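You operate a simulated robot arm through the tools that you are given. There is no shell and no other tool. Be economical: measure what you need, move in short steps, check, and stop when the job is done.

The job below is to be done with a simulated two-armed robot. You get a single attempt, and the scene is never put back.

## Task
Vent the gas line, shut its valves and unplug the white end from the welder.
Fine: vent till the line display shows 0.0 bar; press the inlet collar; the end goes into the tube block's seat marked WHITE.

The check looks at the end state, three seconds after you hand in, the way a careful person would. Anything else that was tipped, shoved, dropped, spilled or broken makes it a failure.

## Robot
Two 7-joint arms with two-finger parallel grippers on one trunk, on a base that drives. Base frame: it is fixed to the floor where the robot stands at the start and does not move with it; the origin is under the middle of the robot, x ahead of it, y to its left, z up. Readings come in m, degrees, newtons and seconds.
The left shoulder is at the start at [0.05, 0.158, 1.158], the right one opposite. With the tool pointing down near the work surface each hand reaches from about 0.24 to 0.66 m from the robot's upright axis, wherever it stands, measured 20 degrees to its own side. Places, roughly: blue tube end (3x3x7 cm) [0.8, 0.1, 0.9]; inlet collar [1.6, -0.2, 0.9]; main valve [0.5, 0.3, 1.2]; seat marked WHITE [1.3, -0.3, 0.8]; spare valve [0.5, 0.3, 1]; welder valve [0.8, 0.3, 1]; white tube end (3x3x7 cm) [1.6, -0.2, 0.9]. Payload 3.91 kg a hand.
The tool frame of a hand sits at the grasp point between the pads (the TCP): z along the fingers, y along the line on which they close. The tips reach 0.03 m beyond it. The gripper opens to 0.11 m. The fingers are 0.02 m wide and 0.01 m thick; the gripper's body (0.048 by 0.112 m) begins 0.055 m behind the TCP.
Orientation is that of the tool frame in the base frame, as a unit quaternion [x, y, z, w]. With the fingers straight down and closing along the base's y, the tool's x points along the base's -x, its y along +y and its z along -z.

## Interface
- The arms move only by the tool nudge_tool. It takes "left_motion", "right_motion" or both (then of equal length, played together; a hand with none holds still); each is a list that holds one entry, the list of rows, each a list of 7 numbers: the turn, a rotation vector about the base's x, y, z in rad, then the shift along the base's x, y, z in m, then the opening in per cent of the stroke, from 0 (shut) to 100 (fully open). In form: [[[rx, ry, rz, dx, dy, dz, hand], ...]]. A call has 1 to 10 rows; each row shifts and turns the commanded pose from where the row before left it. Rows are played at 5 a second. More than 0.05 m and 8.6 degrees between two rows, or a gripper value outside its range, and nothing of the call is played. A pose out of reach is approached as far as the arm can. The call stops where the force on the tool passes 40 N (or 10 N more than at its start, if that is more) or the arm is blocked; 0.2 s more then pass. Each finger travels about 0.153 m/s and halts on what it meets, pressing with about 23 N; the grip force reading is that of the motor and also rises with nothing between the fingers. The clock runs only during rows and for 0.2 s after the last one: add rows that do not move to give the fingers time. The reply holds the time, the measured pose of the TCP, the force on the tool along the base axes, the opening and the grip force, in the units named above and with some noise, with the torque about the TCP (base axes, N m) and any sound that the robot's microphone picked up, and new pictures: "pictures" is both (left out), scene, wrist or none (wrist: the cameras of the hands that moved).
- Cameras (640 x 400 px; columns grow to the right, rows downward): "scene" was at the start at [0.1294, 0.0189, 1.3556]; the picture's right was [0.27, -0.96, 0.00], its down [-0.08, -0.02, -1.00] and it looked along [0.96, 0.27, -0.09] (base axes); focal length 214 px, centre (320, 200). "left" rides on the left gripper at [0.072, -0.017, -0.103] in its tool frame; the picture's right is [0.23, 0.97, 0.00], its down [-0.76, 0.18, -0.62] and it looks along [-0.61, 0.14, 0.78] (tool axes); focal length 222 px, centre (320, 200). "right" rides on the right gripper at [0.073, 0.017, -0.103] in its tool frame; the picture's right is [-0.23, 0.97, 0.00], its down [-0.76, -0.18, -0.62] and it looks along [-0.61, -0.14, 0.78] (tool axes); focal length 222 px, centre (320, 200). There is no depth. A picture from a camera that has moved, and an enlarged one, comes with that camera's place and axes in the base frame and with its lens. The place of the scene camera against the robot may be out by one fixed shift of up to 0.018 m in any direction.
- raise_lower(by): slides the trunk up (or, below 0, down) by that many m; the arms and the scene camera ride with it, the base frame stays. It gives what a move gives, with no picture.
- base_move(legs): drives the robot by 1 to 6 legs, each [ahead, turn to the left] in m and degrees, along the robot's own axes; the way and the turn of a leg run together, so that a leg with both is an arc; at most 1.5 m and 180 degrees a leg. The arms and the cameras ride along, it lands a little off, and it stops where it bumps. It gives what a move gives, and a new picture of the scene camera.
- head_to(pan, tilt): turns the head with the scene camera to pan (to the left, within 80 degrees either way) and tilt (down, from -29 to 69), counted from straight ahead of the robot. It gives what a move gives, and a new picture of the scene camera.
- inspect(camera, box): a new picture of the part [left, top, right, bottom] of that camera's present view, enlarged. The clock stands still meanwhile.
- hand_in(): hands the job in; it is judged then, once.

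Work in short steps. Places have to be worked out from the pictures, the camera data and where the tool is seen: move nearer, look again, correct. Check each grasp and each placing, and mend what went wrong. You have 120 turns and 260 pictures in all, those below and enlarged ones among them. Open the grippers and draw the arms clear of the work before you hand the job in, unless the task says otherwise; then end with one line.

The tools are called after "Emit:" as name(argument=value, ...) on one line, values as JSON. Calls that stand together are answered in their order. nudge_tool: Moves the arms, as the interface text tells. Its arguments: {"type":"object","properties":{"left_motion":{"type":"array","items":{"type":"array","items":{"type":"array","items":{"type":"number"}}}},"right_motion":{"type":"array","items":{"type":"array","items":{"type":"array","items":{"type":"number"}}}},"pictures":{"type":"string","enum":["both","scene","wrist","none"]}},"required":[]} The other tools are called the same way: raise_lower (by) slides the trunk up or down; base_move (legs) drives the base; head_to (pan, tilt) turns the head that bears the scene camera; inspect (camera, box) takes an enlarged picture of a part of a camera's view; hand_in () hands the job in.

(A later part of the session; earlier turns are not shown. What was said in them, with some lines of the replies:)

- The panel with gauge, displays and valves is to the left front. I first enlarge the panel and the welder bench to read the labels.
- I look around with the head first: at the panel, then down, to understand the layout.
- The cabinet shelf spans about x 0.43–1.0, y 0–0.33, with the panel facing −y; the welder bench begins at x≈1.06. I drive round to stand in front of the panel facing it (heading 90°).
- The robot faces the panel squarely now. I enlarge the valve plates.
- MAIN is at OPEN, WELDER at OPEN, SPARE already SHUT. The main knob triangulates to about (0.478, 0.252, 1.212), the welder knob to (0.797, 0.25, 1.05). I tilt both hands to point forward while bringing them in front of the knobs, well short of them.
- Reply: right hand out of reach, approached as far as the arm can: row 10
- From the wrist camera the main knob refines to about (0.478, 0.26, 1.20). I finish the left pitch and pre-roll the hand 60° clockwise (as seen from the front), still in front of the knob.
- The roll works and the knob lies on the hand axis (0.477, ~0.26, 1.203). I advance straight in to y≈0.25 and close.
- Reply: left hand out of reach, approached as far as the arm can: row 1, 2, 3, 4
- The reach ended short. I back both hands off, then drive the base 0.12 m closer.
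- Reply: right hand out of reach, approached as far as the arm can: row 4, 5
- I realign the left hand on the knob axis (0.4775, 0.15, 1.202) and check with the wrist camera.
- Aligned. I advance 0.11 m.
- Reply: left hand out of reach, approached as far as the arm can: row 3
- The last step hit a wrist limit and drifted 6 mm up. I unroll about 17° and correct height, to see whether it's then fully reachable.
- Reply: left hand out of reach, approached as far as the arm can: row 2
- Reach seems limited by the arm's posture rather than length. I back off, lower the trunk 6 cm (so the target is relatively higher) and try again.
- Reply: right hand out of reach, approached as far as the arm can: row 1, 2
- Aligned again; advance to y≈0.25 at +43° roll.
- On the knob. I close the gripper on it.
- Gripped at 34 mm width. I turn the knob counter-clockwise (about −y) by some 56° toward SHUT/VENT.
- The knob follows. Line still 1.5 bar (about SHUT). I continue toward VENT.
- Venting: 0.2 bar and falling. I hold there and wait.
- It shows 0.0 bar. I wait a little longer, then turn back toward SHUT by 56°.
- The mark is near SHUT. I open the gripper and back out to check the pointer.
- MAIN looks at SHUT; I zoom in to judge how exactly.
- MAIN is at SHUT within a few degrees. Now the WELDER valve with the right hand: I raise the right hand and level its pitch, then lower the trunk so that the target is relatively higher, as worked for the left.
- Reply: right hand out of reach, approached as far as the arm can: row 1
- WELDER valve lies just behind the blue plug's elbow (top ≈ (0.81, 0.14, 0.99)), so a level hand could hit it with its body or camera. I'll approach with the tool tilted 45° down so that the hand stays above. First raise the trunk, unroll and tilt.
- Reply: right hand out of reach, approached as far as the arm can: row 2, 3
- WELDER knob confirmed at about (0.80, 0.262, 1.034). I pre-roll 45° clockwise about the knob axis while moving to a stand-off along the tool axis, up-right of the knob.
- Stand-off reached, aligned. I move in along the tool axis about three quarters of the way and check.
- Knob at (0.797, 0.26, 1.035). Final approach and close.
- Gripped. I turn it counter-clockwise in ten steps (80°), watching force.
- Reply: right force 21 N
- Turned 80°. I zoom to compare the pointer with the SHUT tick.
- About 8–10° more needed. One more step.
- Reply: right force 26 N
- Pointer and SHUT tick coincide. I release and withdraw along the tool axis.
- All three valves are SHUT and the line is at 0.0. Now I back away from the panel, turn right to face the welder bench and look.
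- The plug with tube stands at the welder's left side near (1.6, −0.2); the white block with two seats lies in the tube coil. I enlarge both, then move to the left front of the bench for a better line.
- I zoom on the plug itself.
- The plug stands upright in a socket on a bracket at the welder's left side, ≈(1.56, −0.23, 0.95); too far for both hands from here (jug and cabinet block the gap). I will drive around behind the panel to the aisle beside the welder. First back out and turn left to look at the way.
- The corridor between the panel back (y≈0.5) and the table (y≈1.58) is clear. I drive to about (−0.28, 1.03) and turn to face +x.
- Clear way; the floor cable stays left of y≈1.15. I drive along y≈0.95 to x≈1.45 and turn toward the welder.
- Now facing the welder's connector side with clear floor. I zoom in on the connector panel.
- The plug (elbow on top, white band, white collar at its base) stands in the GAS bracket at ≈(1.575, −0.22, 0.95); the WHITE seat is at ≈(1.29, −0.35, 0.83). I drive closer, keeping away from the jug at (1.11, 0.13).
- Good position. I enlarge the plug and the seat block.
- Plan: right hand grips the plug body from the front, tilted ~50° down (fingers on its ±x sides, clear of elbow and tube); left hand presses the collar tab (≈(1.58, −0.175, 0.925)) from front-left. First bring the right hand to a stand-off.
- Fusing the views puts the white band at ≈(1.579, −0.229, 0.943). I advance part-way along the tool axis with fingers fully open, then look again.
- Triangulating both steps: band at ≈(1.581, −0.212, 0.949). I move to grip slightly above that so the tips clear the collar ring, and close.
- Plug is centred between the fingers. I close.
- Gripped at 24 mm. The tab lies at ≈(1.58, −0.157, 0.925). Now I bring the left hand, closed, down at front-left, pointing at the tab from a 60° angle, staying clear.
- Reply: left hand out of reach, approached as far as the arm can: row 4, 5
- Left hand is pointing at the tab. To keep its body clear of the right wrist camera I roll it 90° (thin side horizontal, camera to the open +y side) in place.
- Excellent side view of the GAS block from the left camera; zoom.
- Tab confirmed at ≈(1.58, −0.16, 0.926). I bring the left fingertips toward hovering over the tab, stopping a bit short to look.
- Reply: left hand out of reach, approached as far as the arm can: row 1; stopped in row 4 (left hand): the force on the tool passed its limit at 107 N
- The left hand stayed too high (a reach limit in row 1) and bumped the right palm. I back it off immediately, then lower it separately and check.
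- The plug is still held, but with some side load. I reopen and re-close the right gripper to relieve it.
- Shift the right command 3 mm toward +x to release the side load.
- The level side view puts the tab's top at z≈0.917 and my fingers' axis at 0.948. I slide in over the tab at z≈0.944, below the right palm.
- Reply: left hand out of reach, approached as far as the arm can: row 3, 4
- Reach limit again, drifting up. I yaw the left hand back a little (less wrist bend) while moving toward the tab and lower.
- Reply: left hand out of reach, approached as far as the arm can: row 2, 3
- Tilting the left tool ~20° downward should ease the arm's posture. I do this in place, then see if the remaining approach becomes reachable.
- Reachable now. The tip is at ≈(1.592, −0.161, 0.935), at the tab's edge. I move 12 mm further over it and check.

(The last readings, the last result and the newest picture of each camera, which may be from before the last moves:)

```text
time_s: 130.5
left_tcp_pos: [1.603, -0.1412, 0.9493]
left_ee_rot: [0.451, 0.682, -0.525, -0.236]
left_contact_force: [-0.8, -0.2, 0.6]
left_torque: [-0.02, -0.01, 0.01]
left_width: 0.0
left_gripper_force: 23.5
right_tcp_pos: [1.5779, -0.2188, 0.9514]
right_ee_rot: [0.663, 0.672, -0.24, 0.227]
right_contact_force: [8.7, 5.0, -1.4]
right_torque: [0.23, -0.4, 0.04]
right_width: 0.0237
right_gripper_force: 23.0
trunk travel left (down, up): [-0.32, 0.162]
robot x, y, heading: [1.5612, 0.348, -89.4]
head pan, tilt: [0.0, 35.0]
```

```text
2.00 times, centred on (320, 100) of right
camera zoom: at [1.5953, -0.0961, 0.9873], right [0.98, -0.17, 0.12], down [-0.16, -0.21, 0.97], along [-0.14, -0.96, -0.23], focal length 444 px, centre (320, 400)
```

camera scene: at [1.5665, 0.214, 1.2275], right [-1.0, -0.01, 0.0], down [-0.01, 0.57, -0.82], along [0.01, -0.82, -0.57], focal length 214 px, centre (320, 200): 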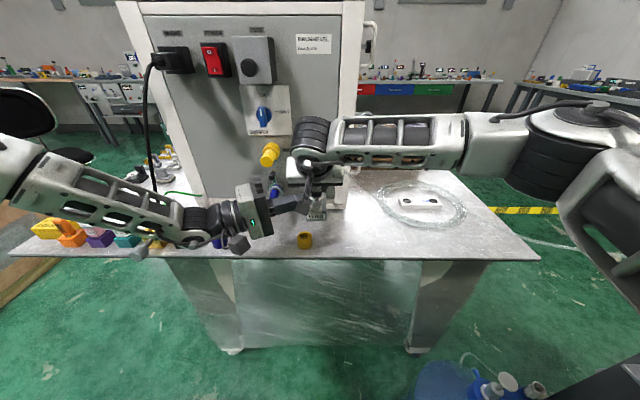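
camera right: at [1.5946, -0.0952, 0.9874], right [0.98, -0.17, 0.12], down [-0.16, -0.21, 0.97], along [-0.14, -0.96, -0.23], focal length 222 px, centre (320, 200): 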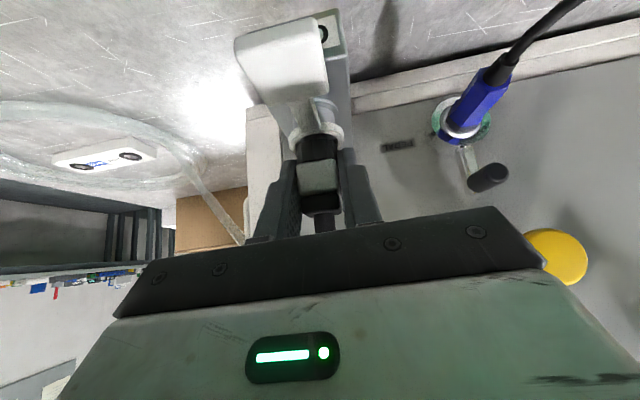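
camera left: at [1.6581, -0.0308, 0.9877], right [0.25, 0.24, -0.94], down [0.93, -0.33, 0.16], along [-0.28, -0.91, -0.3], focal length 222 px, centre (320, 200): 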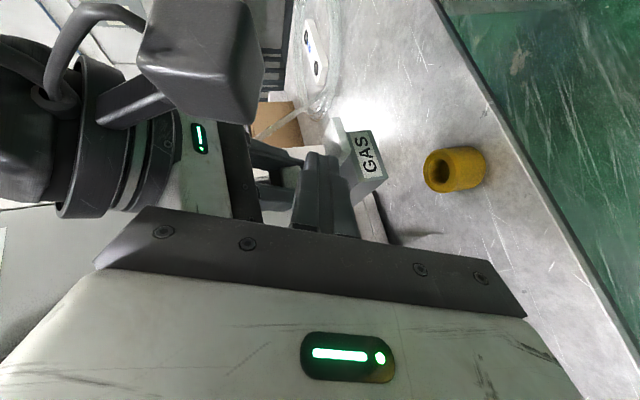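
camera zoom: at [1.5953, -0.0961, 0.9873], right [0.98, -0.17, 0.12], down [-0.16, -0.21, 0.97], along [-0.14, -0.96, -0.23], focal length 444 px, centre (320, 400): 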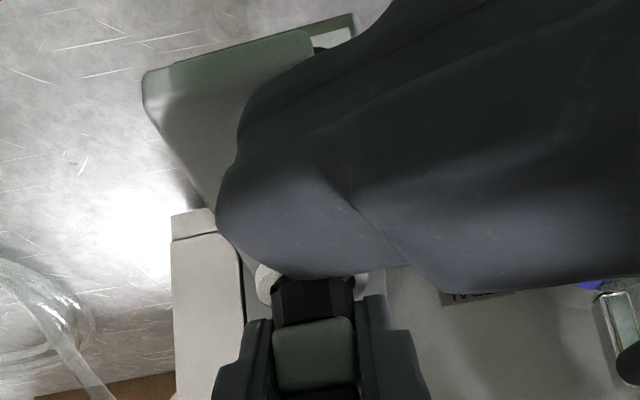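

The fingertip is over the tab. I press down in small steps.

Emit:
nudge_tool(left_motion=[[[0, 0, 0, 0, 0, -0.004, 0], [0, 0, 0, 0, 0, -0.004, 0], [0, 0, 0, 0, 0, -0.004, 0]]], pictures="none")

Emit:
inspect(camera="left", box=[240, 80, 400, 240])

```text
time_s: 131.3
left_tcp_pos: [1.6046, -0.1402, 0.9357]
left_ee_rot: [0.449, 0.682, -0.527, -0.235]
left_contact_force: [-0.9, -0.4, 3.2]
left_torque: [-0.01, 0.09, -0.04]
left_width: 0.0
left_gripper_force: 22.9
right_tcp_pos: [1.5774, -0.217, 0.9517]
right_ee_rot: [0.663, 0.672, -0.239, 0.227]
right_contact_force: [7.7, 3.1, -2.3]
right_torque: [0.12, -0.35, 0.06]
right_width: 0.0237
right_gripper_force: 22.9
trunk travel left (down, up): [-0.32, 0.162]
robot x, y, heading: [1.5618, 0.3484, -89.4]
head pan, tilt: [0.0, 35.0]
```

```text
2.50 times, centred on (320, 160) of left
camera zoom: at [1.6452, -0.0271, 0.9773], right [0.25, 0.24, -0.94], down [0.93, -0.33, 0.16], along [-0.28, -0.91, -0.3], focal length 555 px, centre (320, 300)
```

zoom: 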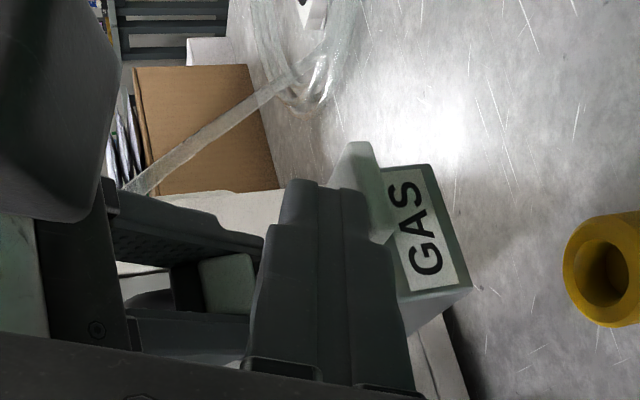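

Contact (3 N). I press further.

Emit:
nudge_tool(left_motion=[[[0, 0, 0, 0, 0, -0.004, 0], [0, 0, 0, 0, 0, -0.004, 0], [0, 0, 0, 0, 0, 0, 0]]], pictures="none")

Emit:
inspect(camera="left", box=[240, 80, 400, 240])

```text
time_s: 132.1
left_tcp_pos: [1.6048, -0.1404, 0.9294]
left_ee_rot: [0.451, 0.681, -0.527, -0.235]
left_contact_force: [1.1, 1.0, 9.5]
left_torque: [-0.07, 0.22, -0.04]
left_width: 0.0
left_gripper_force: 22.3
right_tcp_pos: [1.5771, -0.2185, 0.9513]
right_ee_rot: [0.663, 0.672, -0.24, 0.227]
right_contact_force: [6.5, -0.7, -2.9]
right_torque: [0.0, -0.26, 0.04]
right_width: 0.0237
right_gripper_force: 23.1
trunk travel left (down, up): [-0.32, 0.162]
robot x, y, heading: [1.5611, 0.3461, -89.3]
head pan, tilt: [0.0, 35.0]
```

```text
2.50 times, centred on (320, 160) of left
camera zoom: at [1.6453, -0.027, 0.9703], right [0.24, 0.23, -0.94], down [0.93, -0.33, 0.16], along [-0.28, -0.91, -0.3], focal length 555 px, centre (320, 300)
```

zoom: 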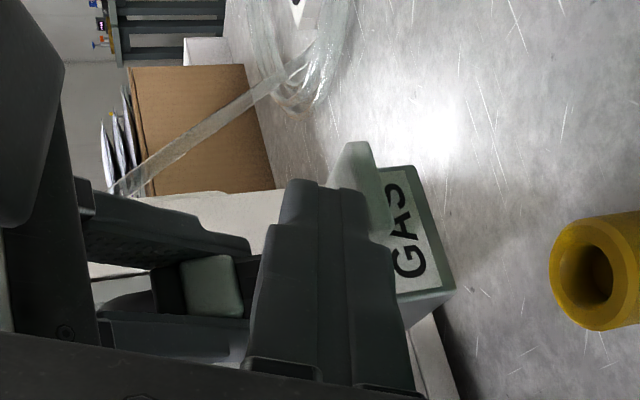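

The tab goes down with the finger (spring, 9.5 N). One more step, then lift the plug with the right hand while holding.

Emit:
nudge_tool(left_motion=[[[0, 0, 0, 0, 0, -0.003, 0], [0, 0, 0, 0, 0, -0.002, 0], [0, 0, 0, 0, 0, 0, 0], [0, 0, 0, 0, 0, 0, 0]]], right_motion=[[[0, 0, 0, 0, 0, 0, 0], [0, 0, 0, 0, 0, 0, 0], [0, 0, 0, 0, 0, 0.006, 0], [0, 0, 0, 0, 0, 0.006, 0]]], pictures="wrist")

```text
time_s: 133.1
left_tcp_pos: [1.6045, -0.1421, 0.927]
left_ee_rot: [0.45, 0.678, -0.531, -0.235]
left_contact_force: [3.3, 2.4, 25.0]
left_torque: [-0.16, 0.52, -0.07]
left_width: 0.0002
left_gripper_force: 23.6
right_tcp_pos: [1.5767, -0.2151, 0.9651]
right_ee_rot: [0.663, 0.671, -0.241, 0.228]
right_contact_force: [-0.2, -1.7, 0.2]
right_torque: [0.03, 0.0, 0.01]
right_width: 0.0236
right_gripper_force: 22.6
trunk travel left (down, up): [-0.32, 0.162]
robot x, y, heading: [1.562, 0.3463, -89.6]
head pan, tilt: [0.0, 35.0]
camera right: at [1.5948, -0.0946, 1.0], right [0.98, -0.17, 0.12], down [-0.16, -0.21, 0.97], along [-0.14, -0.96, -0.23], focal length 222 px, centre (320, 200)
camera left: at [1.644, -0.0266, 0.9675], right [0.24, 0.23, -0.94], down [0.93, -0.33, 0.16], along [-0.28, -0.92, -0.29], focal length 222 px, centre (320, 200)
```

right: 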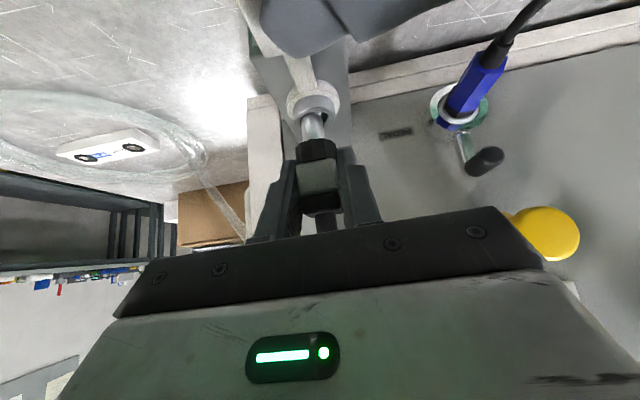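
left: 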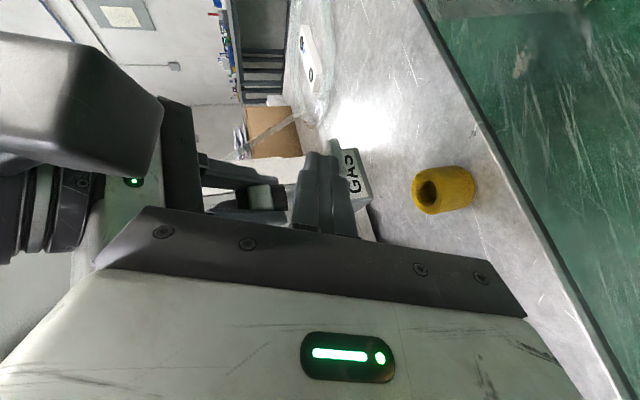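

It released: the metal stem is visible and the force is nil. I lift the plug straight up another 6 cm while holding the tab.

Emit:
nudge_tool(right_motion=[[[0, 0, 0, 0, 0, 0.015, 0], [0, 0, 0, 0, 0, 0.02, 0], [0, 0, 0, 0, 0, 0.02, 0], [0, 0, 0, 0, 0, 0.02, 0]]], pictures="wrist")

Emit:
inspect(camera="right", box=[220, 60, 420, 240])

```text
time_s: 134.1
left_tcp_pos: [1.6025, -0.1395, 0.9278]
left_ee_rot: [0.45, 0.678, -0.53, -0.237]
left_contact_force: [1.3, 3.8, 24.9]
left_torque: [-0.15, 0.58, -0.1]
left_width: 0.0001
left_gripper_force: 22.4
right_tcp_pos: [1.5765, -0.2156, 1.0412]
right_ee_rot: [0.662, 0.672, -0.238, 0.229]
right_contact_force: [-0.1, 0.0, -1.3]
right_torque: [-0.01, 0.02, 0.02]
right_width: 0.0237
right_gripper_force: 23.2
trunk travel left (down, up): [-0.32, 0.162]
robot x, y, heading: [1.5626, 0.3487, -89.5]
head pan, tilt: [0.0, 35.0]
camera right: at [1.5949, -0.0944, 1.0762], right [0.98, -0.17, 0.12], down [-0.16, -0.21, 0.97], along [-0.14, -0.96, -0.23], focal length 222 px, centre (320, 200)
```

right: 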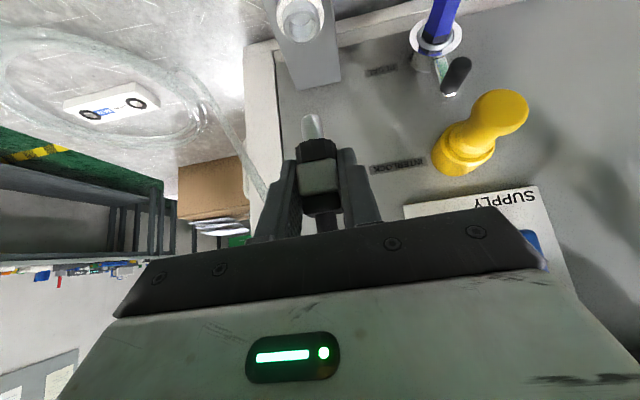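

```text
2.22 times, centred on (320, 150) of right
camera zoom: at [1.5949, -0.0944, 1.0762], right [0.98, -0.17, 0.12], down [-0.16, -0.21, 0.97], along [-0.14, -0.96, -0.23], focal length 494 px, centre (320, 311)
```

zoom: 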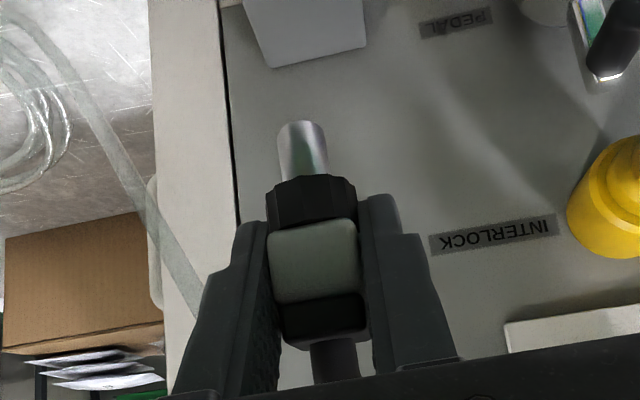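

Unplugged. I release the tab by lifting the left hand and drawing it away; right hand holds still.

Emit:
nudge_tool(left_motion=[[[0, 0, 0, 0, 0, 0.008, 0], [0, 0, 0, 0, 0, 0.01, 0], [0, 0, 0, 0.01, 0.01, 0.012, 0], [0, 0, 0, 0.03, 0.02, 0.013, 0], [0, 0, 0, 0.03, 0.02, 0.013, 0], [0, 0, 0, 0.03, 0.02, 0.013, 0], [0, 0, 0, 0.03, 0.02, 0.013, 0], [0, 0, 0, 0.03, 0.02, 0.02, 0], [0, 0, 0, 0.03, 0.02, 0.02, 0], [0, 0, 0, 0.02, 0.01, 0.03, 0]]], pictures="scene")

Emit:
inspect(camera="scene", box=[260, 120, 480, 240])

```text
time_s: 136.3
left_tcp_pos: [1.8123, -0.0014, 1.0757]
left_ee_rot: [0.45, 0.682, -0.526, -0.236]
left_contact_force: [-0.3, -1.3, -0.5]
left_torque: [-0.03, 0.01, -0.01]
left_width: 0.0
left_gripper_force: 22.9
right_tcp_pos: [1.5765, -0.2184, 1.0393]
right_ee_rot: [0.662, 0.672, -0.239, 0.228]
right_contact_force: [-0.3, 0.5, -0.5]
right_torque: [-0.03, 0.01, -0.01]
right_width: 0.0239
right_gripper_force: 23.3
trunk travel left (down, up): [-0.32, 0.162]
robot x, y, heading: [1.5649, 0.3464, -89.4]
head pan, tilt: [0.0, 35.0]
camera scene: at [1.5656, 0.2136, 1.2275], right [-1.0, -0.01, 0.0], down [-0.01, 0.57, -0.82], along [0.01, -0.82, -0.57], focal length 214 px, centre (320, 200)
```

scene: 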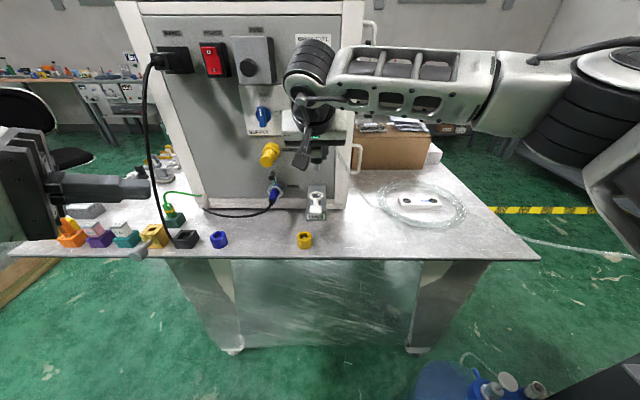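

```text
2.91 times, centred on (370, 180) of scene
camera zoom: at [1.5656, 0.2136, 1.2275], right [-1.0, -0.01, 0.0], down [-0.01, 0.57, -0.82], along [0.01, -0.82, -0.57], focal length 624 px, centre (174, 258)
```

zoom: 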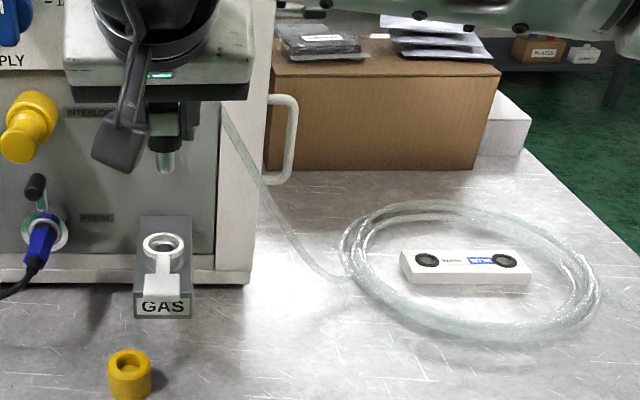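

Clean. Now I carry the plug across toward the seat block, staying high, then look down.

Emit:
nudge_tool(right_motion=[[[0, 0, 0, -0.025, 0.006, 0.005, 0], [0, 0, 0, -0.03, 0.006, 0.003, 0], [0, 0, 0, -0.035, 0.0, 0, 0], [0, 0, 0, -0.035, -0.01, 0, 0], [0, 0, 0, -0.035, -0.01, 0, 0], [0, 0, 0, -0.035, -0.01, 0, 0], [0, 0, 0, -0.035, -0.01, 0, 0], [0, 0, 0, -0.03, -0.01, 0, 0], [0, 0, 0, -0.015, -0.01, 0, 0]]], pictures="both")

```text
time_s: 138.3
left_tcp_pos: [1.812, -0.0022, 1.0748]
left_ee_rot: [0.45, 0.682, -0.526, -0.236]
left_contact_force: [-0.4, 0.2, -0.4]
left_torque: [0.03, -0.03, -0.03]
left_width: 0.0001
left_gripper_force: 23.4
right_tcp_pos: [1.3016, -0.2676, 1.0452]
right_ee_rot: [0.663, 0.672, -0.24, 0.227]
right_contact_force: [0.1, 0.2, -0.2]
right_torque: [0.02, 0.02, 0.02]
right_width: 0.0236
right_gripper_force: 23.5
trunk travel left (down, up): [-0.32, 0.162]
robot x, y, heading: [1.566, 0.3492, -89.4]
head pan, tilt: [0.0, 35.0]
camera scene: at [1.5656, 0.2133, 1.2274], right [-1.0, -0.01, 0.0], down [-0.01, 0.57, -0.82], along [0.01, -0.82, -0.57], focal length 214 px, centre (320, 200)
camera right: at [1.319, -0.1452, 1.0814], right [0.98, -0.17, 0.12], down [-0.16, -0.21, 0.97], along [-0.14, -0.96, -0.23], focal length 222 px, centre (320, 200)
```

scene: 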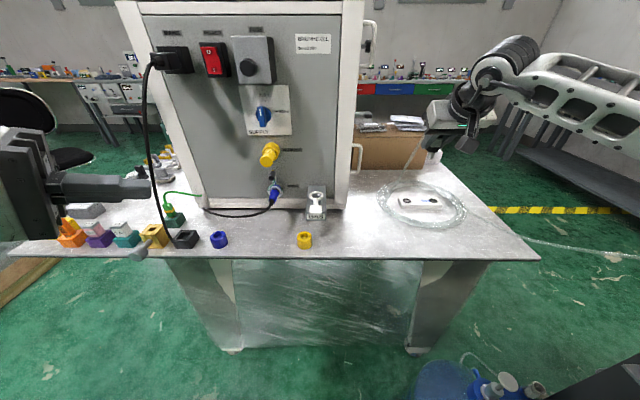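
right: 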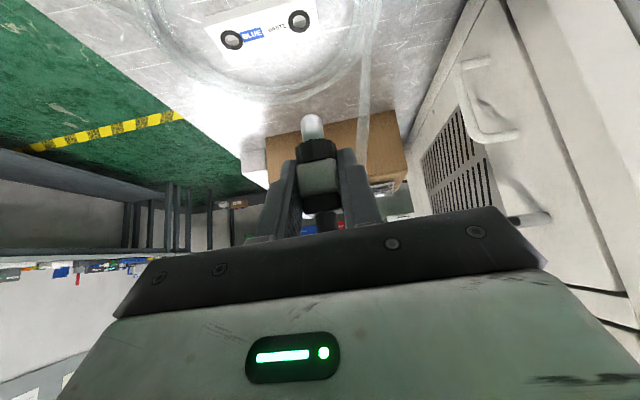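

WHITE seat triangulates to (1.293, −0.3345), top z≈0.829; the stem tip is ~4.5 cm below the TCP. I move above the seat with the tip ~3 cm over it.

Emit:
nudge_tool(right_motion=[[[0, 0, 0, -0.0024, -0.0164, -0.034, 0], [0, 0, 0, -0.0024, -0.0164, -0.034, 0], [0, 0, 0, -0.0024, -0.0164, -0.034, 0], [0, 0, 0, -0.0024, -0.0164, -0.034, 0], [0, 0, 0, 0, 0, 0, 0]]], pictures="wrist")

Emit:
inspect(camera="right", box=[220, 20, 420, 220])

Emit:
inspect(camera="scene", box=[370, 140, 490, 230])

```text
time_s: 139.5
left_tcp_pos: [1.8123, -0.0035, 1.0758]
left_ee_rot: [0.45, 0.682, -0.525, -0.235]
left_contact_force: [-0.6, -0.2, 0.6]
left_torque: [0.0, 0.02, 0.02]
left_width: 0.0
left_gripper_force: 22.9
right_tcp_pos: [1.2942, -0.3306, 0.9087]
right_ee_rot: [0.663, 0.672, -0.24, 0.227]
right_contact_force: [-0.5, -0.4, -0.5]
right_torque: [0.01, 0.03, -0.02]
right_width: 0.0237
right_gripper_force: 23.1
trunk travel left (down, up): [-0.32, 0.162]
robot x, y, heading: [1.5654, 0.3488, -89.5]
head pan, tilt: [0.0, 35.0]
camera right: at [1.3112, -0.2088, 0.945], right [0.98, -0.17, 0.12], down [-0.16, -0.21, 0.97], along [-0.14, -0.96, -0.23], focal length 222 px, centre (320, 200)
```

right: 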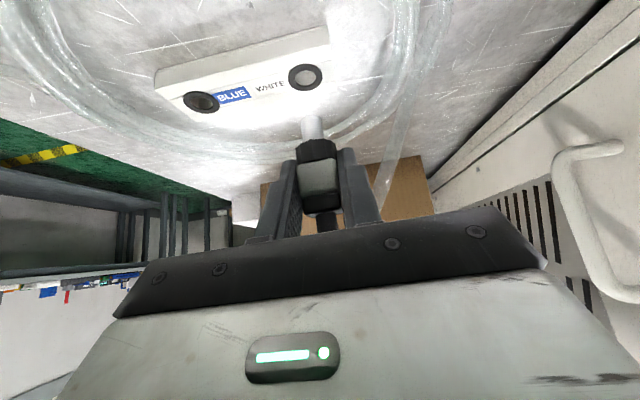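

```text
2.00 times, centred on (320, 120) of right
camera zoom: at [1.3112, -0.2088, 0.945], right [0.98, -0.17, 0.12], down [-0.16, -0.21, 0.97], along [-0.14, -0.96, -0.23], focal length 444 px, centre (320, 360)
```

zoom: 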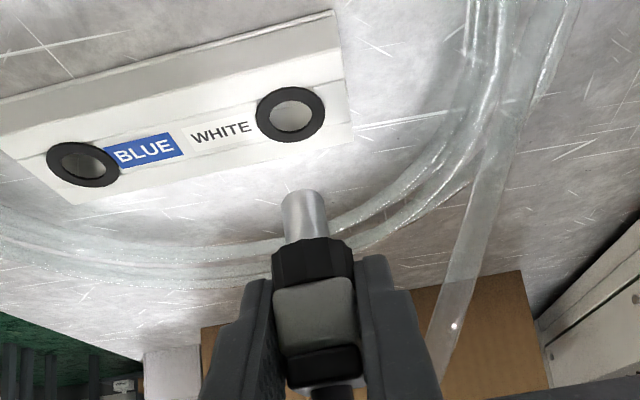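

```text
4.44 times, centred on (430, 185) of scene
camera zoom: at [1.5657, 0.2133, 1.2275], right [-1.0, -0.01, 0.0], down [-0.01, 0.57, -0.82], along [0.01, -0.82, -0.57], focal length 953 px, centre (-169, 267)
```

zoom: 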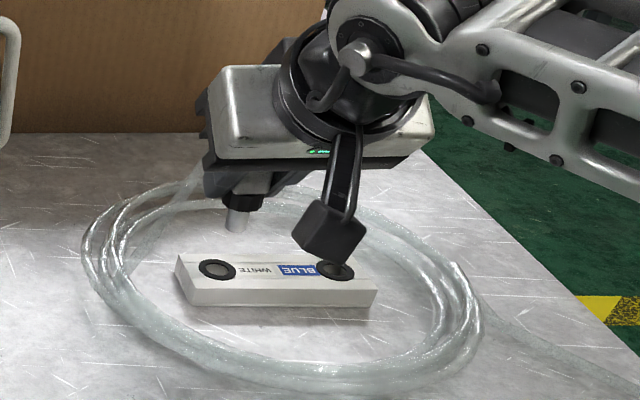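

The seat is at ≈(1.294, −0.335, 0.828). The plug's y offset is uncertain, so I take a side look with the left wrist camera.

Emit:
inspect(camera="left", box=[160, 0, 480, 200])

```text
2.00 times, centred on (320, 100) of left
camera zoom: at [1.8538, 0.1117, 1.1159], right [0.25, 0.24, -0.94], down [0.93, -0.33, 0.16], along [-0.28, -0.91, -0.3], focal length 444 px, centre (320, 400)
```

zoom: 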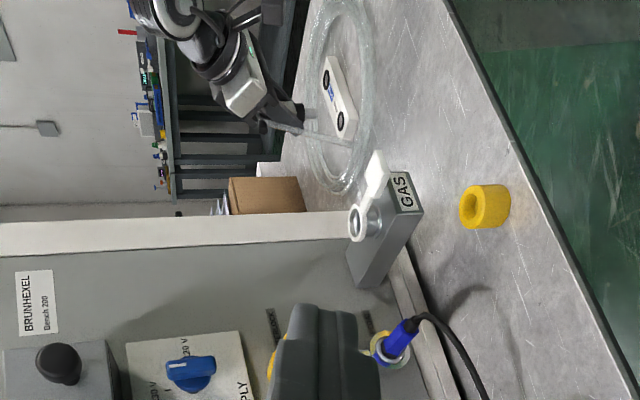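

Emit:
inspect(camera="left", box=[280, 20, 350, 75])

```text
7.27 times, centred on (315, 48) of left
camera zoom: at [1.8538, 0.1117, 1.1159], right [0.25, 0.24, -0.94], down [0.93, -0.33, 0.16], along [-0.28, -0.91, -0.3], focal length 1615 px, centre (356, 1309)
```

zoom: 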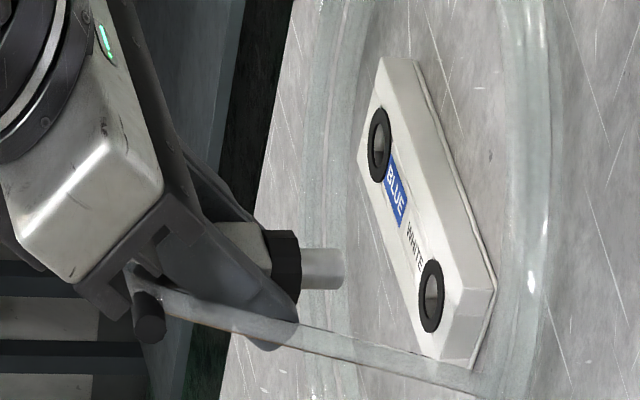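

The side view shows the plug upright, with its tip at ≈(1.295, −0.323, 0.870) — 12 mm short of the seat in y. I correct and lower until just above, then recheck.

Emit:
nudge_tool(right_motion=[[[0, 0, 0, -0.001, -0.012, 0, 0], [0, 0, 0, 0, 0, -0.015, 0], [0, 0, 0, 0, 0, -0.014, 0], [0, 0, 0, 0, 0, 0, 0]]], pictures="none")

Emit:
inspect(camera="left", box=[280, 20, 350, 75])

Emit:
inspect(camera="right", box=[220, 20, 420, 220])

Emit:
inspect(camera="scene", box=[390, 170, 470, 230])

```text
time_s: 140.5
left_tcp_pos: [1.8121, -0.0022, 1.0752]
left_ee_rot: [0.45, 0.682, -0.526, -0.235]
left_contact_force: [-0.4, 1.1, 0.4]
left_torque: [0.03, 0.07, -0.01]
left_width: 0.0002
left_gripper_force: 22.8
right_tcp_pos: [1.2918, -0.3421, 0.8798]
right_ee_rot: [0.663, 0.672, -0.24, 0.227]
right_contact_force: [0.2, -0.2, -0.7]
right_torque: [0.01, -0.02, -0.02]
right_width: 0.0238
right_gripper_force: 22.9
trunk travel left (down, up): [-0.32, 0.162]
robot x, y, heading: [1.5622, 0.3491, -89.5]
head pan, tilt: [0.0, 35.0]
```

```text
7.27 times, centred on (315, 48) of left
camera zoom: at [1.8538, 0.1117, 1.1159], right [0.25, 0.24, -0.94], down [0.93, -0.33, 0.16], along [-0.28, -0.91, -0.3], focal length 1615 px, centre (356, 1309)
```

zoom: 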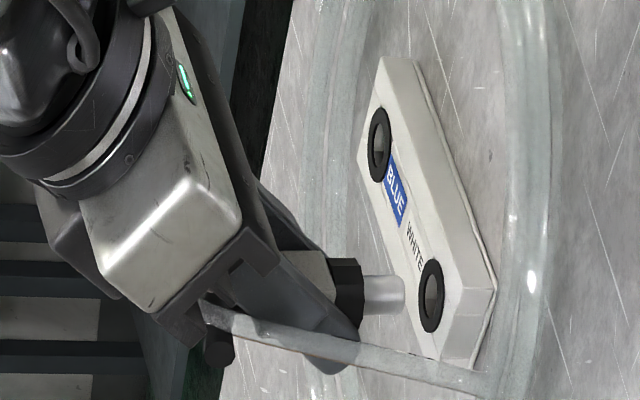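

```text
2.00 times, centred on (320, 120) of right
camera zoom: at [1.3096, -0.2208, 0.9156], right [0.98, -0.17, 0.12], down [-0.16, -0.21, 0.97], along [-0.14, -0.96, -0.23], focal length 444 px, centre (320, 360)
```

zoom: 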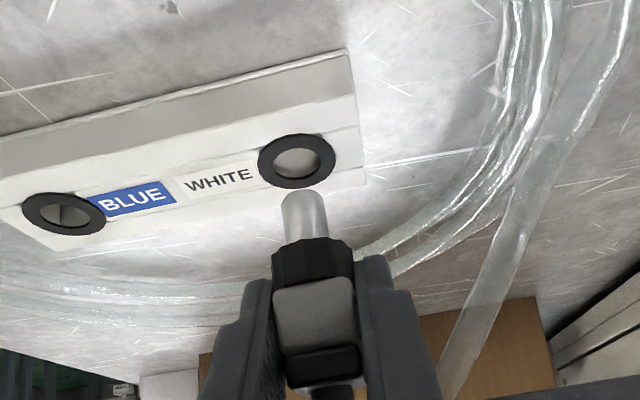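

```text
6.67 times, centred on (430, 200) of scene
camera zoom: at [1.5657, 0.2133, 1.2275], right [-1.0, -0.01, 0.0], down [-0.01, 0.57, -0.82], along [0.01, -0.82, -0.57], focal length 1430 px, centre (-413, 200)
```

zoom: 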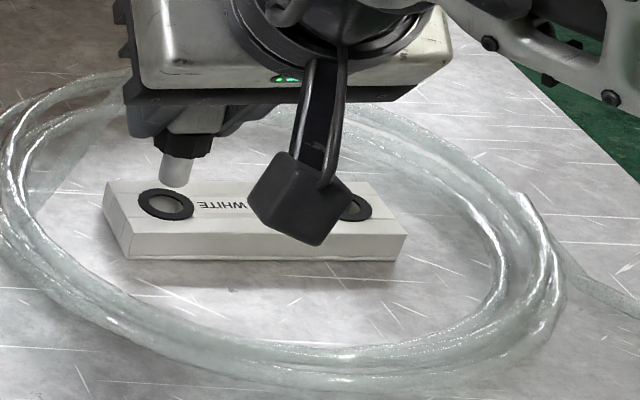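

All three views agree within ~2 mm. I lower into the seat slowly, watching the force.

Emit:
nudge_tool(right_motion=[[[0, 0, 0, -0.0005, 0.0005, -0.006, 0], [0, 0, 0, 0, 0, -0.006, 0], [0, 0, 0, 0, 0, -0.005, 0], [0, 0, 0, 0, 0, 0, 0]]], pictures="none")

Emit:
inspect(camera="left", box=[280, 20, 350, 75])

Emit:
inspect(camera="right", box=[220, 20, 420, 220])

```text
time_s: 141.5
left_tcp_pos: [1.8122, -0.0013, 1.0749]
left_ee_rot: [0.45, 0.682, -0.526, -0.235]
left_contact_force: [0.1, -0.8, 0.1]
left_torque: [-0.01, -0.02, 0.04]
left_width: 0.0
left_gripper_force: 23.3
right_tcp_pos: [1.2913, -0.3417, 0.8641]
right_ee_rot: [0.663, 0.672, -0.239, 0.227]
right_contact_force: [0.2, -0.3, -0.7]
right_torque: [0.02, -0.01, 0.01]
right_width: 0.0239
right_gripper_force: 22.6
trunk travel left (down, up): [-0.32, 0.162]
robot x, y, heading: [1.5602, 0.3484, -89.5]
head pan, tilt: [0.0, 35.0]
```

```text
7.27 times, centred on (315, 48) of left
camera zoom: at [1.8538, 0.1117, 1.1159], right [0.25, 0.24, -0.94], down [0.93, -0.33, 0.16], along [-0.28, -0.91, -0.3], focal length 1615 px, centre (356, 1309)
```

zoom: 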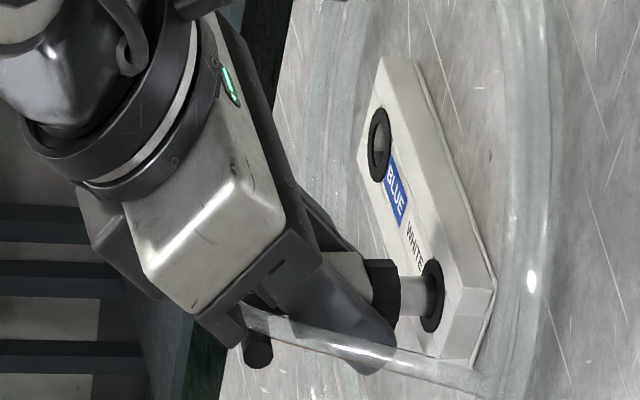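

```text
2.00 times, centred on (320, 120) of right
camera zoom: at [1.3096, -0.2206, 0.9001], right [0.98, -0.17, 0.12], down [-0.16, -0.21, 0.97], along [-0.14, -0.96, -0.23], focal length 444 px, centre (320, 360)
```

zoom: 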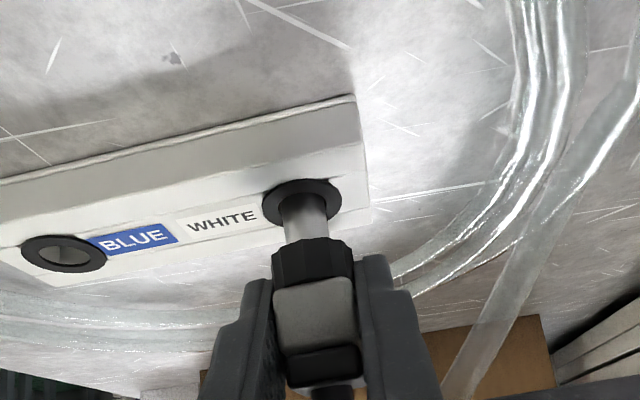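

The stem is entering the hole with no force. I continue down.

Emit:
nudge_tool(right_motion=[[[0, 0, 0, 0, 0, -0.005, 0], [0, 0, 0, 0, 0, -0.004, 0], [0, 0, 0, 0, 0, 0, 0]]], pictures="none")

Emit:
inspect(camera="left", box=[280, 20, 350, 75])

Emit:
inspect(camera="right", box=[220, 20, 420, 220])

```text
time_s: 142.3
left_tcp_pos: [1.8132, -0.0019, 1.0757]
left_ee_rot: [0.451, 0.682, -0.526, -0.235]
left_contact_force: [-0.9, -0.3, 0.1]
left_torque: [-0.03, 0.0, -0.03]
left_width: 0.0
left_gripper_force: 22.6
right_tcp_pos: [1.2918, -0.3426, 0.8547]
right_ee_rot: [0.663, 0.672, -0.239, 0.227]
right_contact_force: [-0.1, 0.4, -0.4]
right_torque: [0.01, 0.0, -0.01]
right_width: 0.024
right_gripper_force: 22.7
trunk travel left (down, up): [-0.32, 0.162]
robot x, y, heading: [1.5659, 0.3465, -89.6]
head pan, tilt: [0.0, 35.0]
```

```text
7.27 times, centred on (315, 48) of left
camera zoom: at [1.8538, 0.1117, 1.1159], right [0.25, 0.24, -0.94], down [0.93, -0.33, 0.16], along [-0.28, -0.91, -0.3], focal length 1615 px, centre (356, 1309)
```

zoom: 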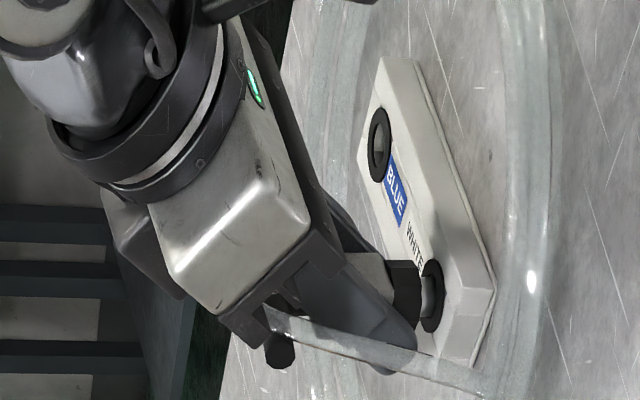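

```text
2.00 times, centred on (320, 120) of right
camera zoom: at [1.3091, -0.2211, 0.8908], right [0.98, -0.17, 0.12], down [-0.16, -0.21, 0.97], along [-0.14, -0.96, -0.23], focal length 444 px, centre (320, 360)
```

zoom: 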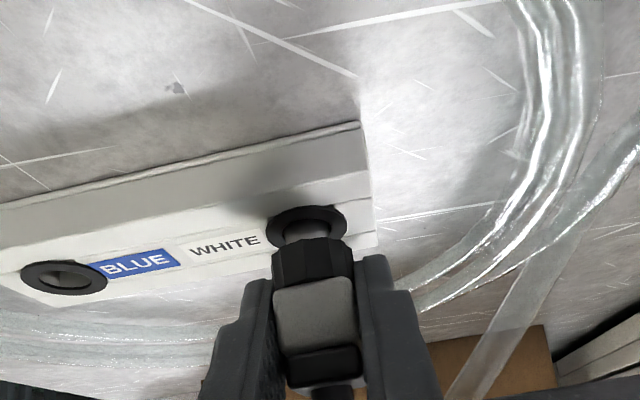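

About 7–8 mm remain. I go on in 2–3 mm steps watching for contact.

Emit:
nudge_tool(right_motion=[[[0, 0, 0, 0, 0, -0.002, 0], [0, 0, 0, 0, 0, -0.002, 0], [0, 0, 0, 0, 0, -0.002, 0], [0, 0, 0, 0, 0, 0, 0]]], pictures="none")

Emit:
inspect(camera="left", box=[280, 20, 350, 75])

Emit:
inspect(camera="right", box=[220, 20, 420, 220])

```text
time_s: 143.3
left_tcp_pos: [1.8125, -0.0019, 1.0751]
left_ee_rot: [0.451, 0.682, -0.526, -0.235]
left_contact_force: [0.4, -0.4, 0.0]
left_torque: [-0.01, 0.02, 0.0]
left_width: 0.0003
left_gripper_force: 22.9
right_tcp_pos: [1.2917, -0.343, 0.8501]
right_ee_rot: [0.662, 0.672, -0.24, 0.229]
right_contact_force: [-1.4, -1.0, 7.8]
right_torque: [-0.13, 0.08, -0.03]
right_width: 0.0238
right_gripper_force: 22.8
trunk travel left (down, up): [-0.32, 0.162]
robot x, y, heading: [1.5609, 0.3466, -89.2]
head pan, tilt: [0.0, 35.0]
```

```text
7.27 times, centred on (315, 48) of left
camera zoom: at [1.854, 0.1123, 1.1161], right [0.25, 0.24, -0.94], down [0.93, -0.33, 0.16], along [-0.28, -0.91, -0.3], focal length 1615 px, centre (356, 1309)
```

zoom: 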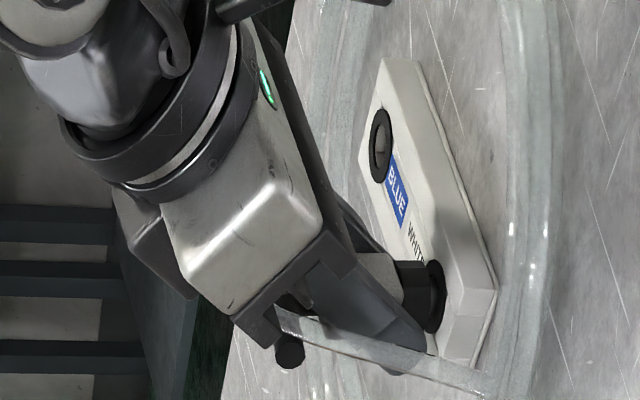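

```text
2.00 times, centred on (320, 120) of right
camera zoom: at [1.3088, -0.2209, 0.8866], right [0.98, -0.17, 0.12], down [-0.16, -0.2, 0.97], along [-0.14, -0.96, -0.23], focal length 444 px, centre (320, 360)
```

zoom: 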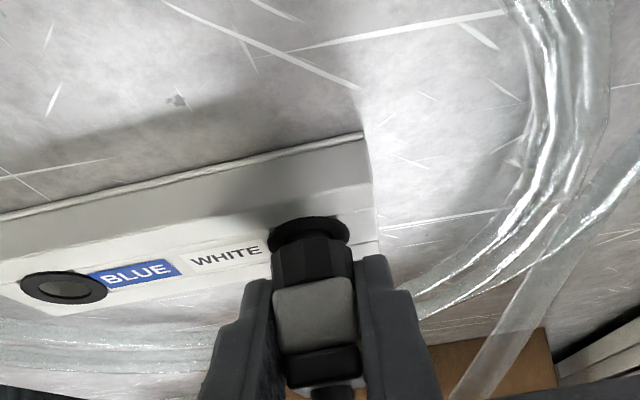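

The black body meets the seat ring with 8 N: seated. One small extra push, then open the fingers.

Emit:
nudge_tool(right_motion=[[[0, 0, 0, 0, 0, -0.002, 0], [0, 0, 0, 0, 0, 0, 0]]], pictures="none")

Emit:
nudge_tool(right_motion=[[[0, 0, 0, 0, 0, 0.002, 10], [0, 0, 0, 0, 0, 0.001, 40], [0, 0, 0, 0, 0, 0, 60], [0, 0, 0, 0, 0, 0, 60]]], pictures="none")

Emit:
inspect(camera="left", box=[280, 20, 350, 75])

Emit:
inspect(camera="right", box=[220, 20, 420, 220])

```text
time_s: 143.9
left_tcp_pos: [1.8134, -0.0008, 1.0745]
left_ee_rot: [0.45, 0.681, -0.527, -0.235]
left_contact_force: [-0.5, 0.2, -0.2]
left_torque: [0.01, 0.01, 0.0]
left_width: 0.0001
left_gripper_force: 23.1
right_tcp_pos: [1.2918, -0.3436, 0.8505]
right_ee_rot: [0.663, 0.67, -0.242, 0.23]
right_contact_force: [-1.8, -1.5, 16.3]
right_torque: [-0.23, 0.16, 0.04]
right_width: 0.0235
right_gripper_force: 22.6
trunk travel left (down, up): [-0.32, 0.162]
robot x, y, heading: [1.5605, 0.348, -89.5]
head pan, tilt: [0.0, 35.0]
```

```text
time_s: 144.9
left_tcp_pos: [1.8129, -0.0014, 1.0745]
left_ee_rot: [0.451, 0.682, -0.526, -0.235]
left_contact_force: [-0.2, 0.1, -0.7]
left_torque: [-0.01, 0.0, 0.01]
left_width: 0.0002
left_gripper_force: 22.8
right_tcp_pos: [1.2921, -0.3433, 0.8486]
right_ee_rot: [0.662, 0.673, -0.238, 0.227]
right_contact_force: [-0.2, 0.3, 0.4]
right_torque: [-0.04, 0.02, 0.01]
right_width: 0.0659
right_gripper_force: 0.1
trunk travel left (down, up): [-0.32, 0.162]
robot x, y, heading: [1.5667, 0.349, -89.1]
head pan, tilt: [0.0, 35.0]
```

```text
7.27 times, centred on (315, 48) of left
camera zoom: at [1.8539, 0.1117, 1.1159], right [0.25, 0.24, -0.94], down [0.93, -0.33, 0.16], along [-0.28, -0.91, -0.3], focal length 1615 px, centre (356, 1309)
```

zoom: 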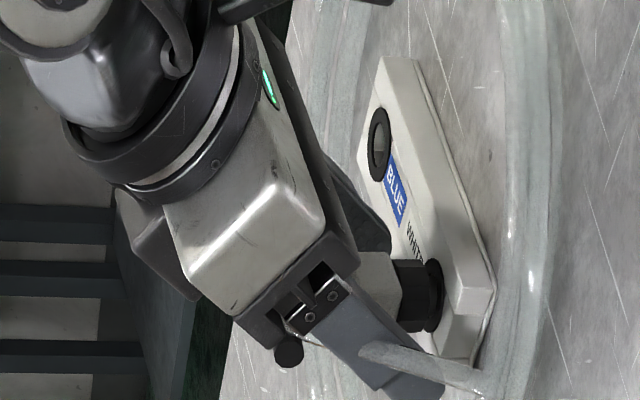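

```text
2.00 times, centred on (320, 120) of right
camera zoom: at [1.3097, -0.2208, 0.8856], right [0.98, -0.17, 0.12], down [-0.16, -0.21, 0.96], along [-0.14, -0.96, -0.23], focal length 444 px, centre (320, 360)
```

zoom: 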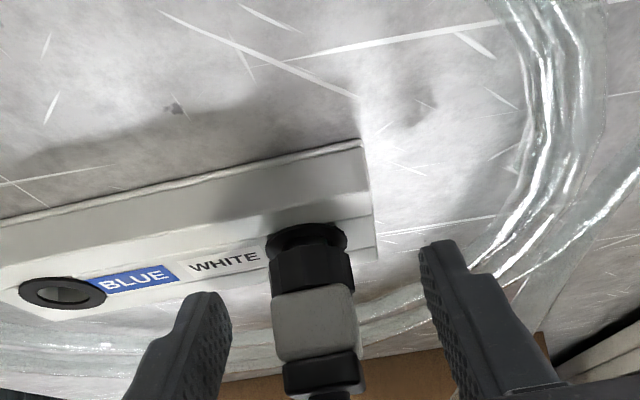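

Released. The plug stands in the WHITE seat. I withdraw the right hand along its axis and check.

Emit:
nudge_tool(right_motion=[[[0, 0, 0, 0, 0.012, 0.016, 75], [0, 0, 0, 0, 0.015, 0.02, 80], [0, 0, 0, 0, 0.02, 0.025, 80], [0, 0, 0, 0, 0.025, 0.03, 80], [0, 0, 0, 0, 0.025, 0.03, 80], [0, 0, 0, 0, 0.025, 0.03, 80]]], pictures="both")

Emit:
inspect(camera="left", box=[280, 20, 350, 75])

Emit:
inspect(camera="right", box=[220, 0, 420, 200])

Emit:
inspect(camera="scene", box=[370, 150, 480, 240])

```text
time_s: 146.3
left_tcp_pos: [1.812, -0.0022, 1.0757]
left_ee_rot: [0.45, 0.682, -0.526, -0.235]
left_contact_force: [-0.2, 0.9, 0.4]
left_torque: [0.03, -0.04, -0.01]
left_width: 0.0
left_gripper_force: 22.8
right_tcp_pos: [1.2925, -0.2216, 1.0023]
right_ee_rot: [0.662, 0.673, -0.239, 0.228]
right_contact_force: [-0.3, -0.2, 1.1]
right_torque: [-0.02, 0.03, 0.0]
right_width: 0.088
right_gripper_force: 0.1
trunk travel left (down, up): [-0.32, 0.162]
robot x, y, heading: [1.5654, 0.3479, -89.0]
head pan, tilt: [0.0, 35.0]
camera scene: at [1.5658, 0.2136, 1.2275], right [-1.0, -0.01, 0.0], down [-0.01, 0.57, -0.82], along [0.01, -0.82, -0.57], focal length 214 px, centre (320, 200)
camera right: at [1.3096, -0.0991, 1.0372], right [0.98, -0.17, 0.12], down [-0.16, -0.21, 0.97], along [-0.14, -0.96, -0.23], focal length 222 px, centre (320, 200)
```

scene: 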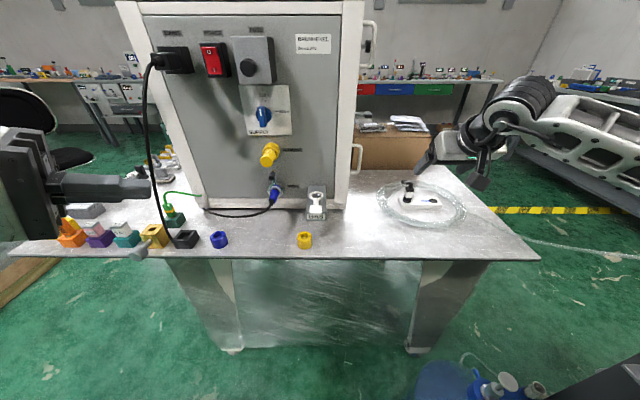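
right: 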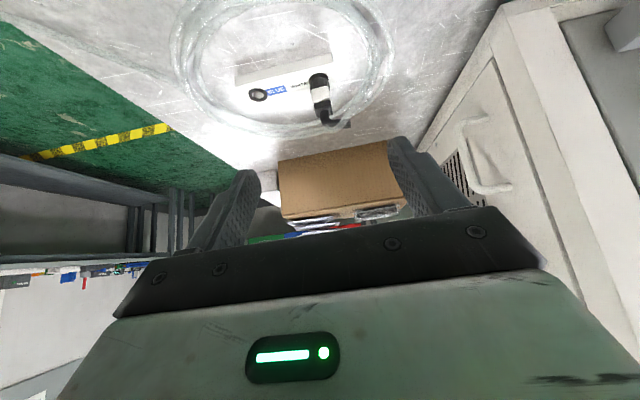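

```text
7.27 times, centred on (315, 48) of left
camera zoom: at [1.8539, 0.112, 1.116], right [0.25, 0.24, -0.94], down [0.93, -0.33, 0.16], along [-0.28, -0.91, -0.3], focal length 1615 px, centre (356, 1309)
```

zoom: 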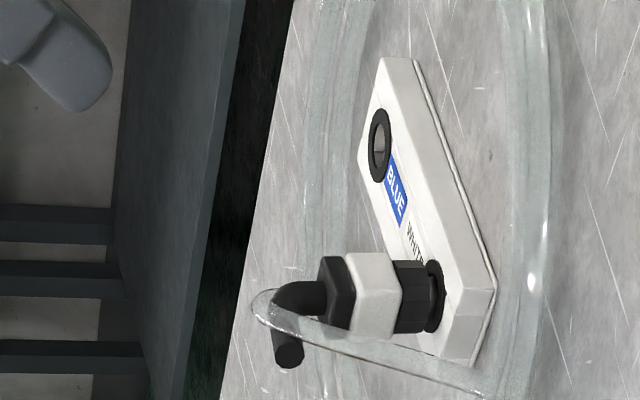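

```text
2.00 times, centred on (320, 100) of right
camera zoom: at [1.3096, -0.0991, 1.0372], right [0.98, -0.17, 0.12], down [-0.16, -0.21, 0.97], along [-0.14, -0.96, -0.23], focal length 444 px, centre (320, 400)
```

zoom: 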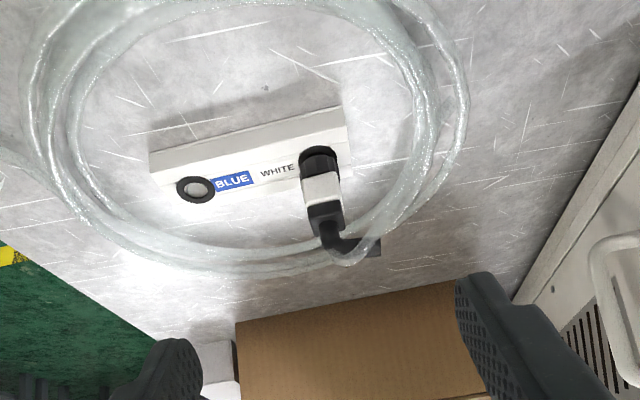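

```text
4.44 times, centred on (425, 195) of scene
camera zoom: at [1.5658, 0.2136, 1.2275], right [-1.0, -0.01, 0.0], down [-0.01, 0.57, -0.82], along [0.01, -0.82, -0.57], focal length 953 px, centre (-147, 222)
```

zoom: 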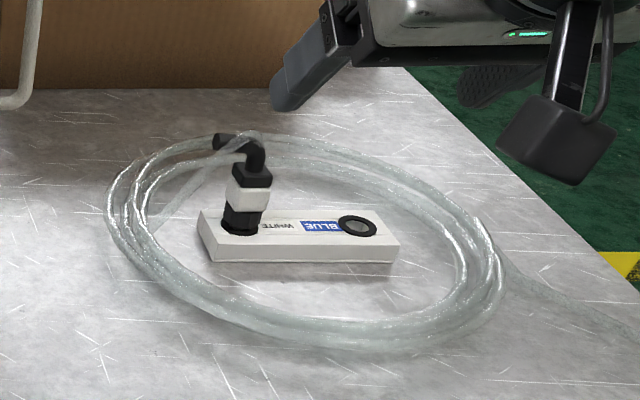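

The plug stands upright and fully down in the WHITE seat. I open the left gripper, raise both hands and draw back from the bench.

Emit:
nudge_tool(left_motion=[[[0, 0, 0, 0.01, 0.02, 0.02, 0], [0, 0, 0, 0.01, 0.02, 0.02, 30], [0, 0, 0, 0, 0.02, 0.02, 60], [0, 0, 0, 0, 0.02, 0.02, 100], [0, 0, 0, 0, 0.0, 0.02, 100]]], right_motion=[[[0, 0, 0, 0, 0.02, 0.03, 100], [0, 0, 0, 0, 0.02, 0.03, 100], [0, 0, 0, 0, 0.02, 0.03, 100], [0, 0, 0, 0, 0.02, 0.03, 100], [0, 0, 0, 0, 0.0, 0.02, 100]]], pictures="none")

Emit:
base_move(legs=[[-0.3, 0]])

Emit:
inspect(camera="scene", box=[220, 80, 480, 260])

```text
time_s: 147.5
left_tcp_pos: [1.8335, 0.0791, 1.1769]
left_ee_rot: [0.451, 0.682, -0.525, -0.236]
left_contact_force: [0.4, 1.1, 0.6]
left_torque: [0.01, -0.02, 0.01]
left_width: 0.1101
left_gripper_force: 0.0
right_tcp_pos: [1.292, -0.1393, 1.1425]
right_ee_rot: [0.663, 0.671, -0.24, 0.227]
right_contact_force: [0.9, 1.0, -0.1]
right_torque: [-0.01, -0.01, -0.02]
right_width: 0.1101
right_gripper_force: 0.1
trunk travel left (down, up): [-0.32, 0.162]
robot x, y, heading: [1.5643, 0.3458, -89.5]
head pan, tilt: [0.0, 35.0]
```

```text
time_s: 149.6
left_tcp_pos: [1.8323, 0.3765, 1.1776]
left_ee_rot: [0.451, 0.682, -0.526, -0.235]
left_contact_force: [-0.2, 0.6, -0.4]
left_torque: [0.03, 0.02, -0.02]
left_width: 0.1102
left_gripper_force: 0.0
right_tcp_pos: [1.2886, 0.1559, 1.1422]
right_ee_rot: [0.662, 0.673, -0.239, 0.228]
right_contact_force: [-0.1, 0.2, -0.3]
right_torque: [0.0, -0.02, -0.01]
right_width: 0.1098
right_gripper_force: 0.1
trunk travel left (down, up): [-0.32, 0.162]
robot x, y, heading: [1.561, 0.6457, -89.3]
head pan, tilt: [0.0, 35.0]
camera scene: at [1.5626, 0.5102, 1.2275], right [-1.0, -0.01, 0.0], down [-0.01, 0.57, -0.82], along [0.01, -0.82, -0.57], focal length 214 px, centre (320, 200)
```

scene: 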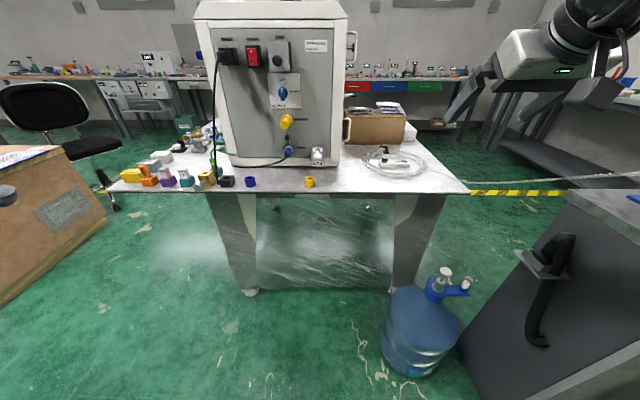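

```text
2.22 times, centred on (350, 170) of scene
camera zoom: at [1.5626, 0.5102, 1.2275], right [-1.0, -0.01, 0.0], down [-0.01, 0.57, -0.82], along [0.01, -0.82, -0.57], focal length 477 px, centre (253, 267)
```

zoom: 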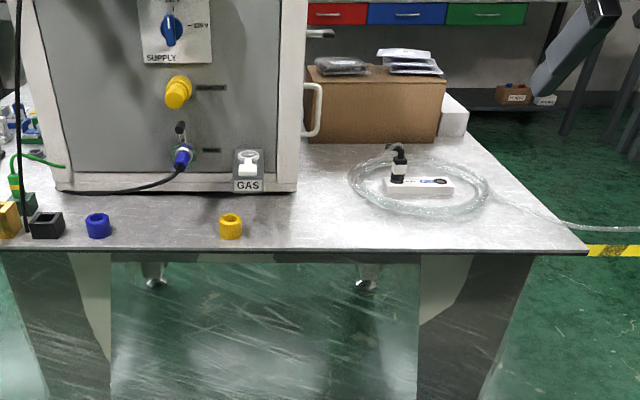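

Everything is in place: the plug is seated in WHITE, nothing else was disturbed, and both hands are open and clear. Handing in.

Emit:
hand_in()

```text
The job is handed in.
```

The gas line was vented to 0.0 bar. MAIN and WELDER are turned to SHUT, and SPARE was already shut. The white end was unplugged from the welder with the inlet collar pressed, and it now stands in the tube block's WHITE seat. I last read the panel before leaving it for the welder and did not recheck it before hand-in. While I was lining up on the collar tab, the left hand bumped the right hand, but the plug stayed held and I saw nothing else disturbed.
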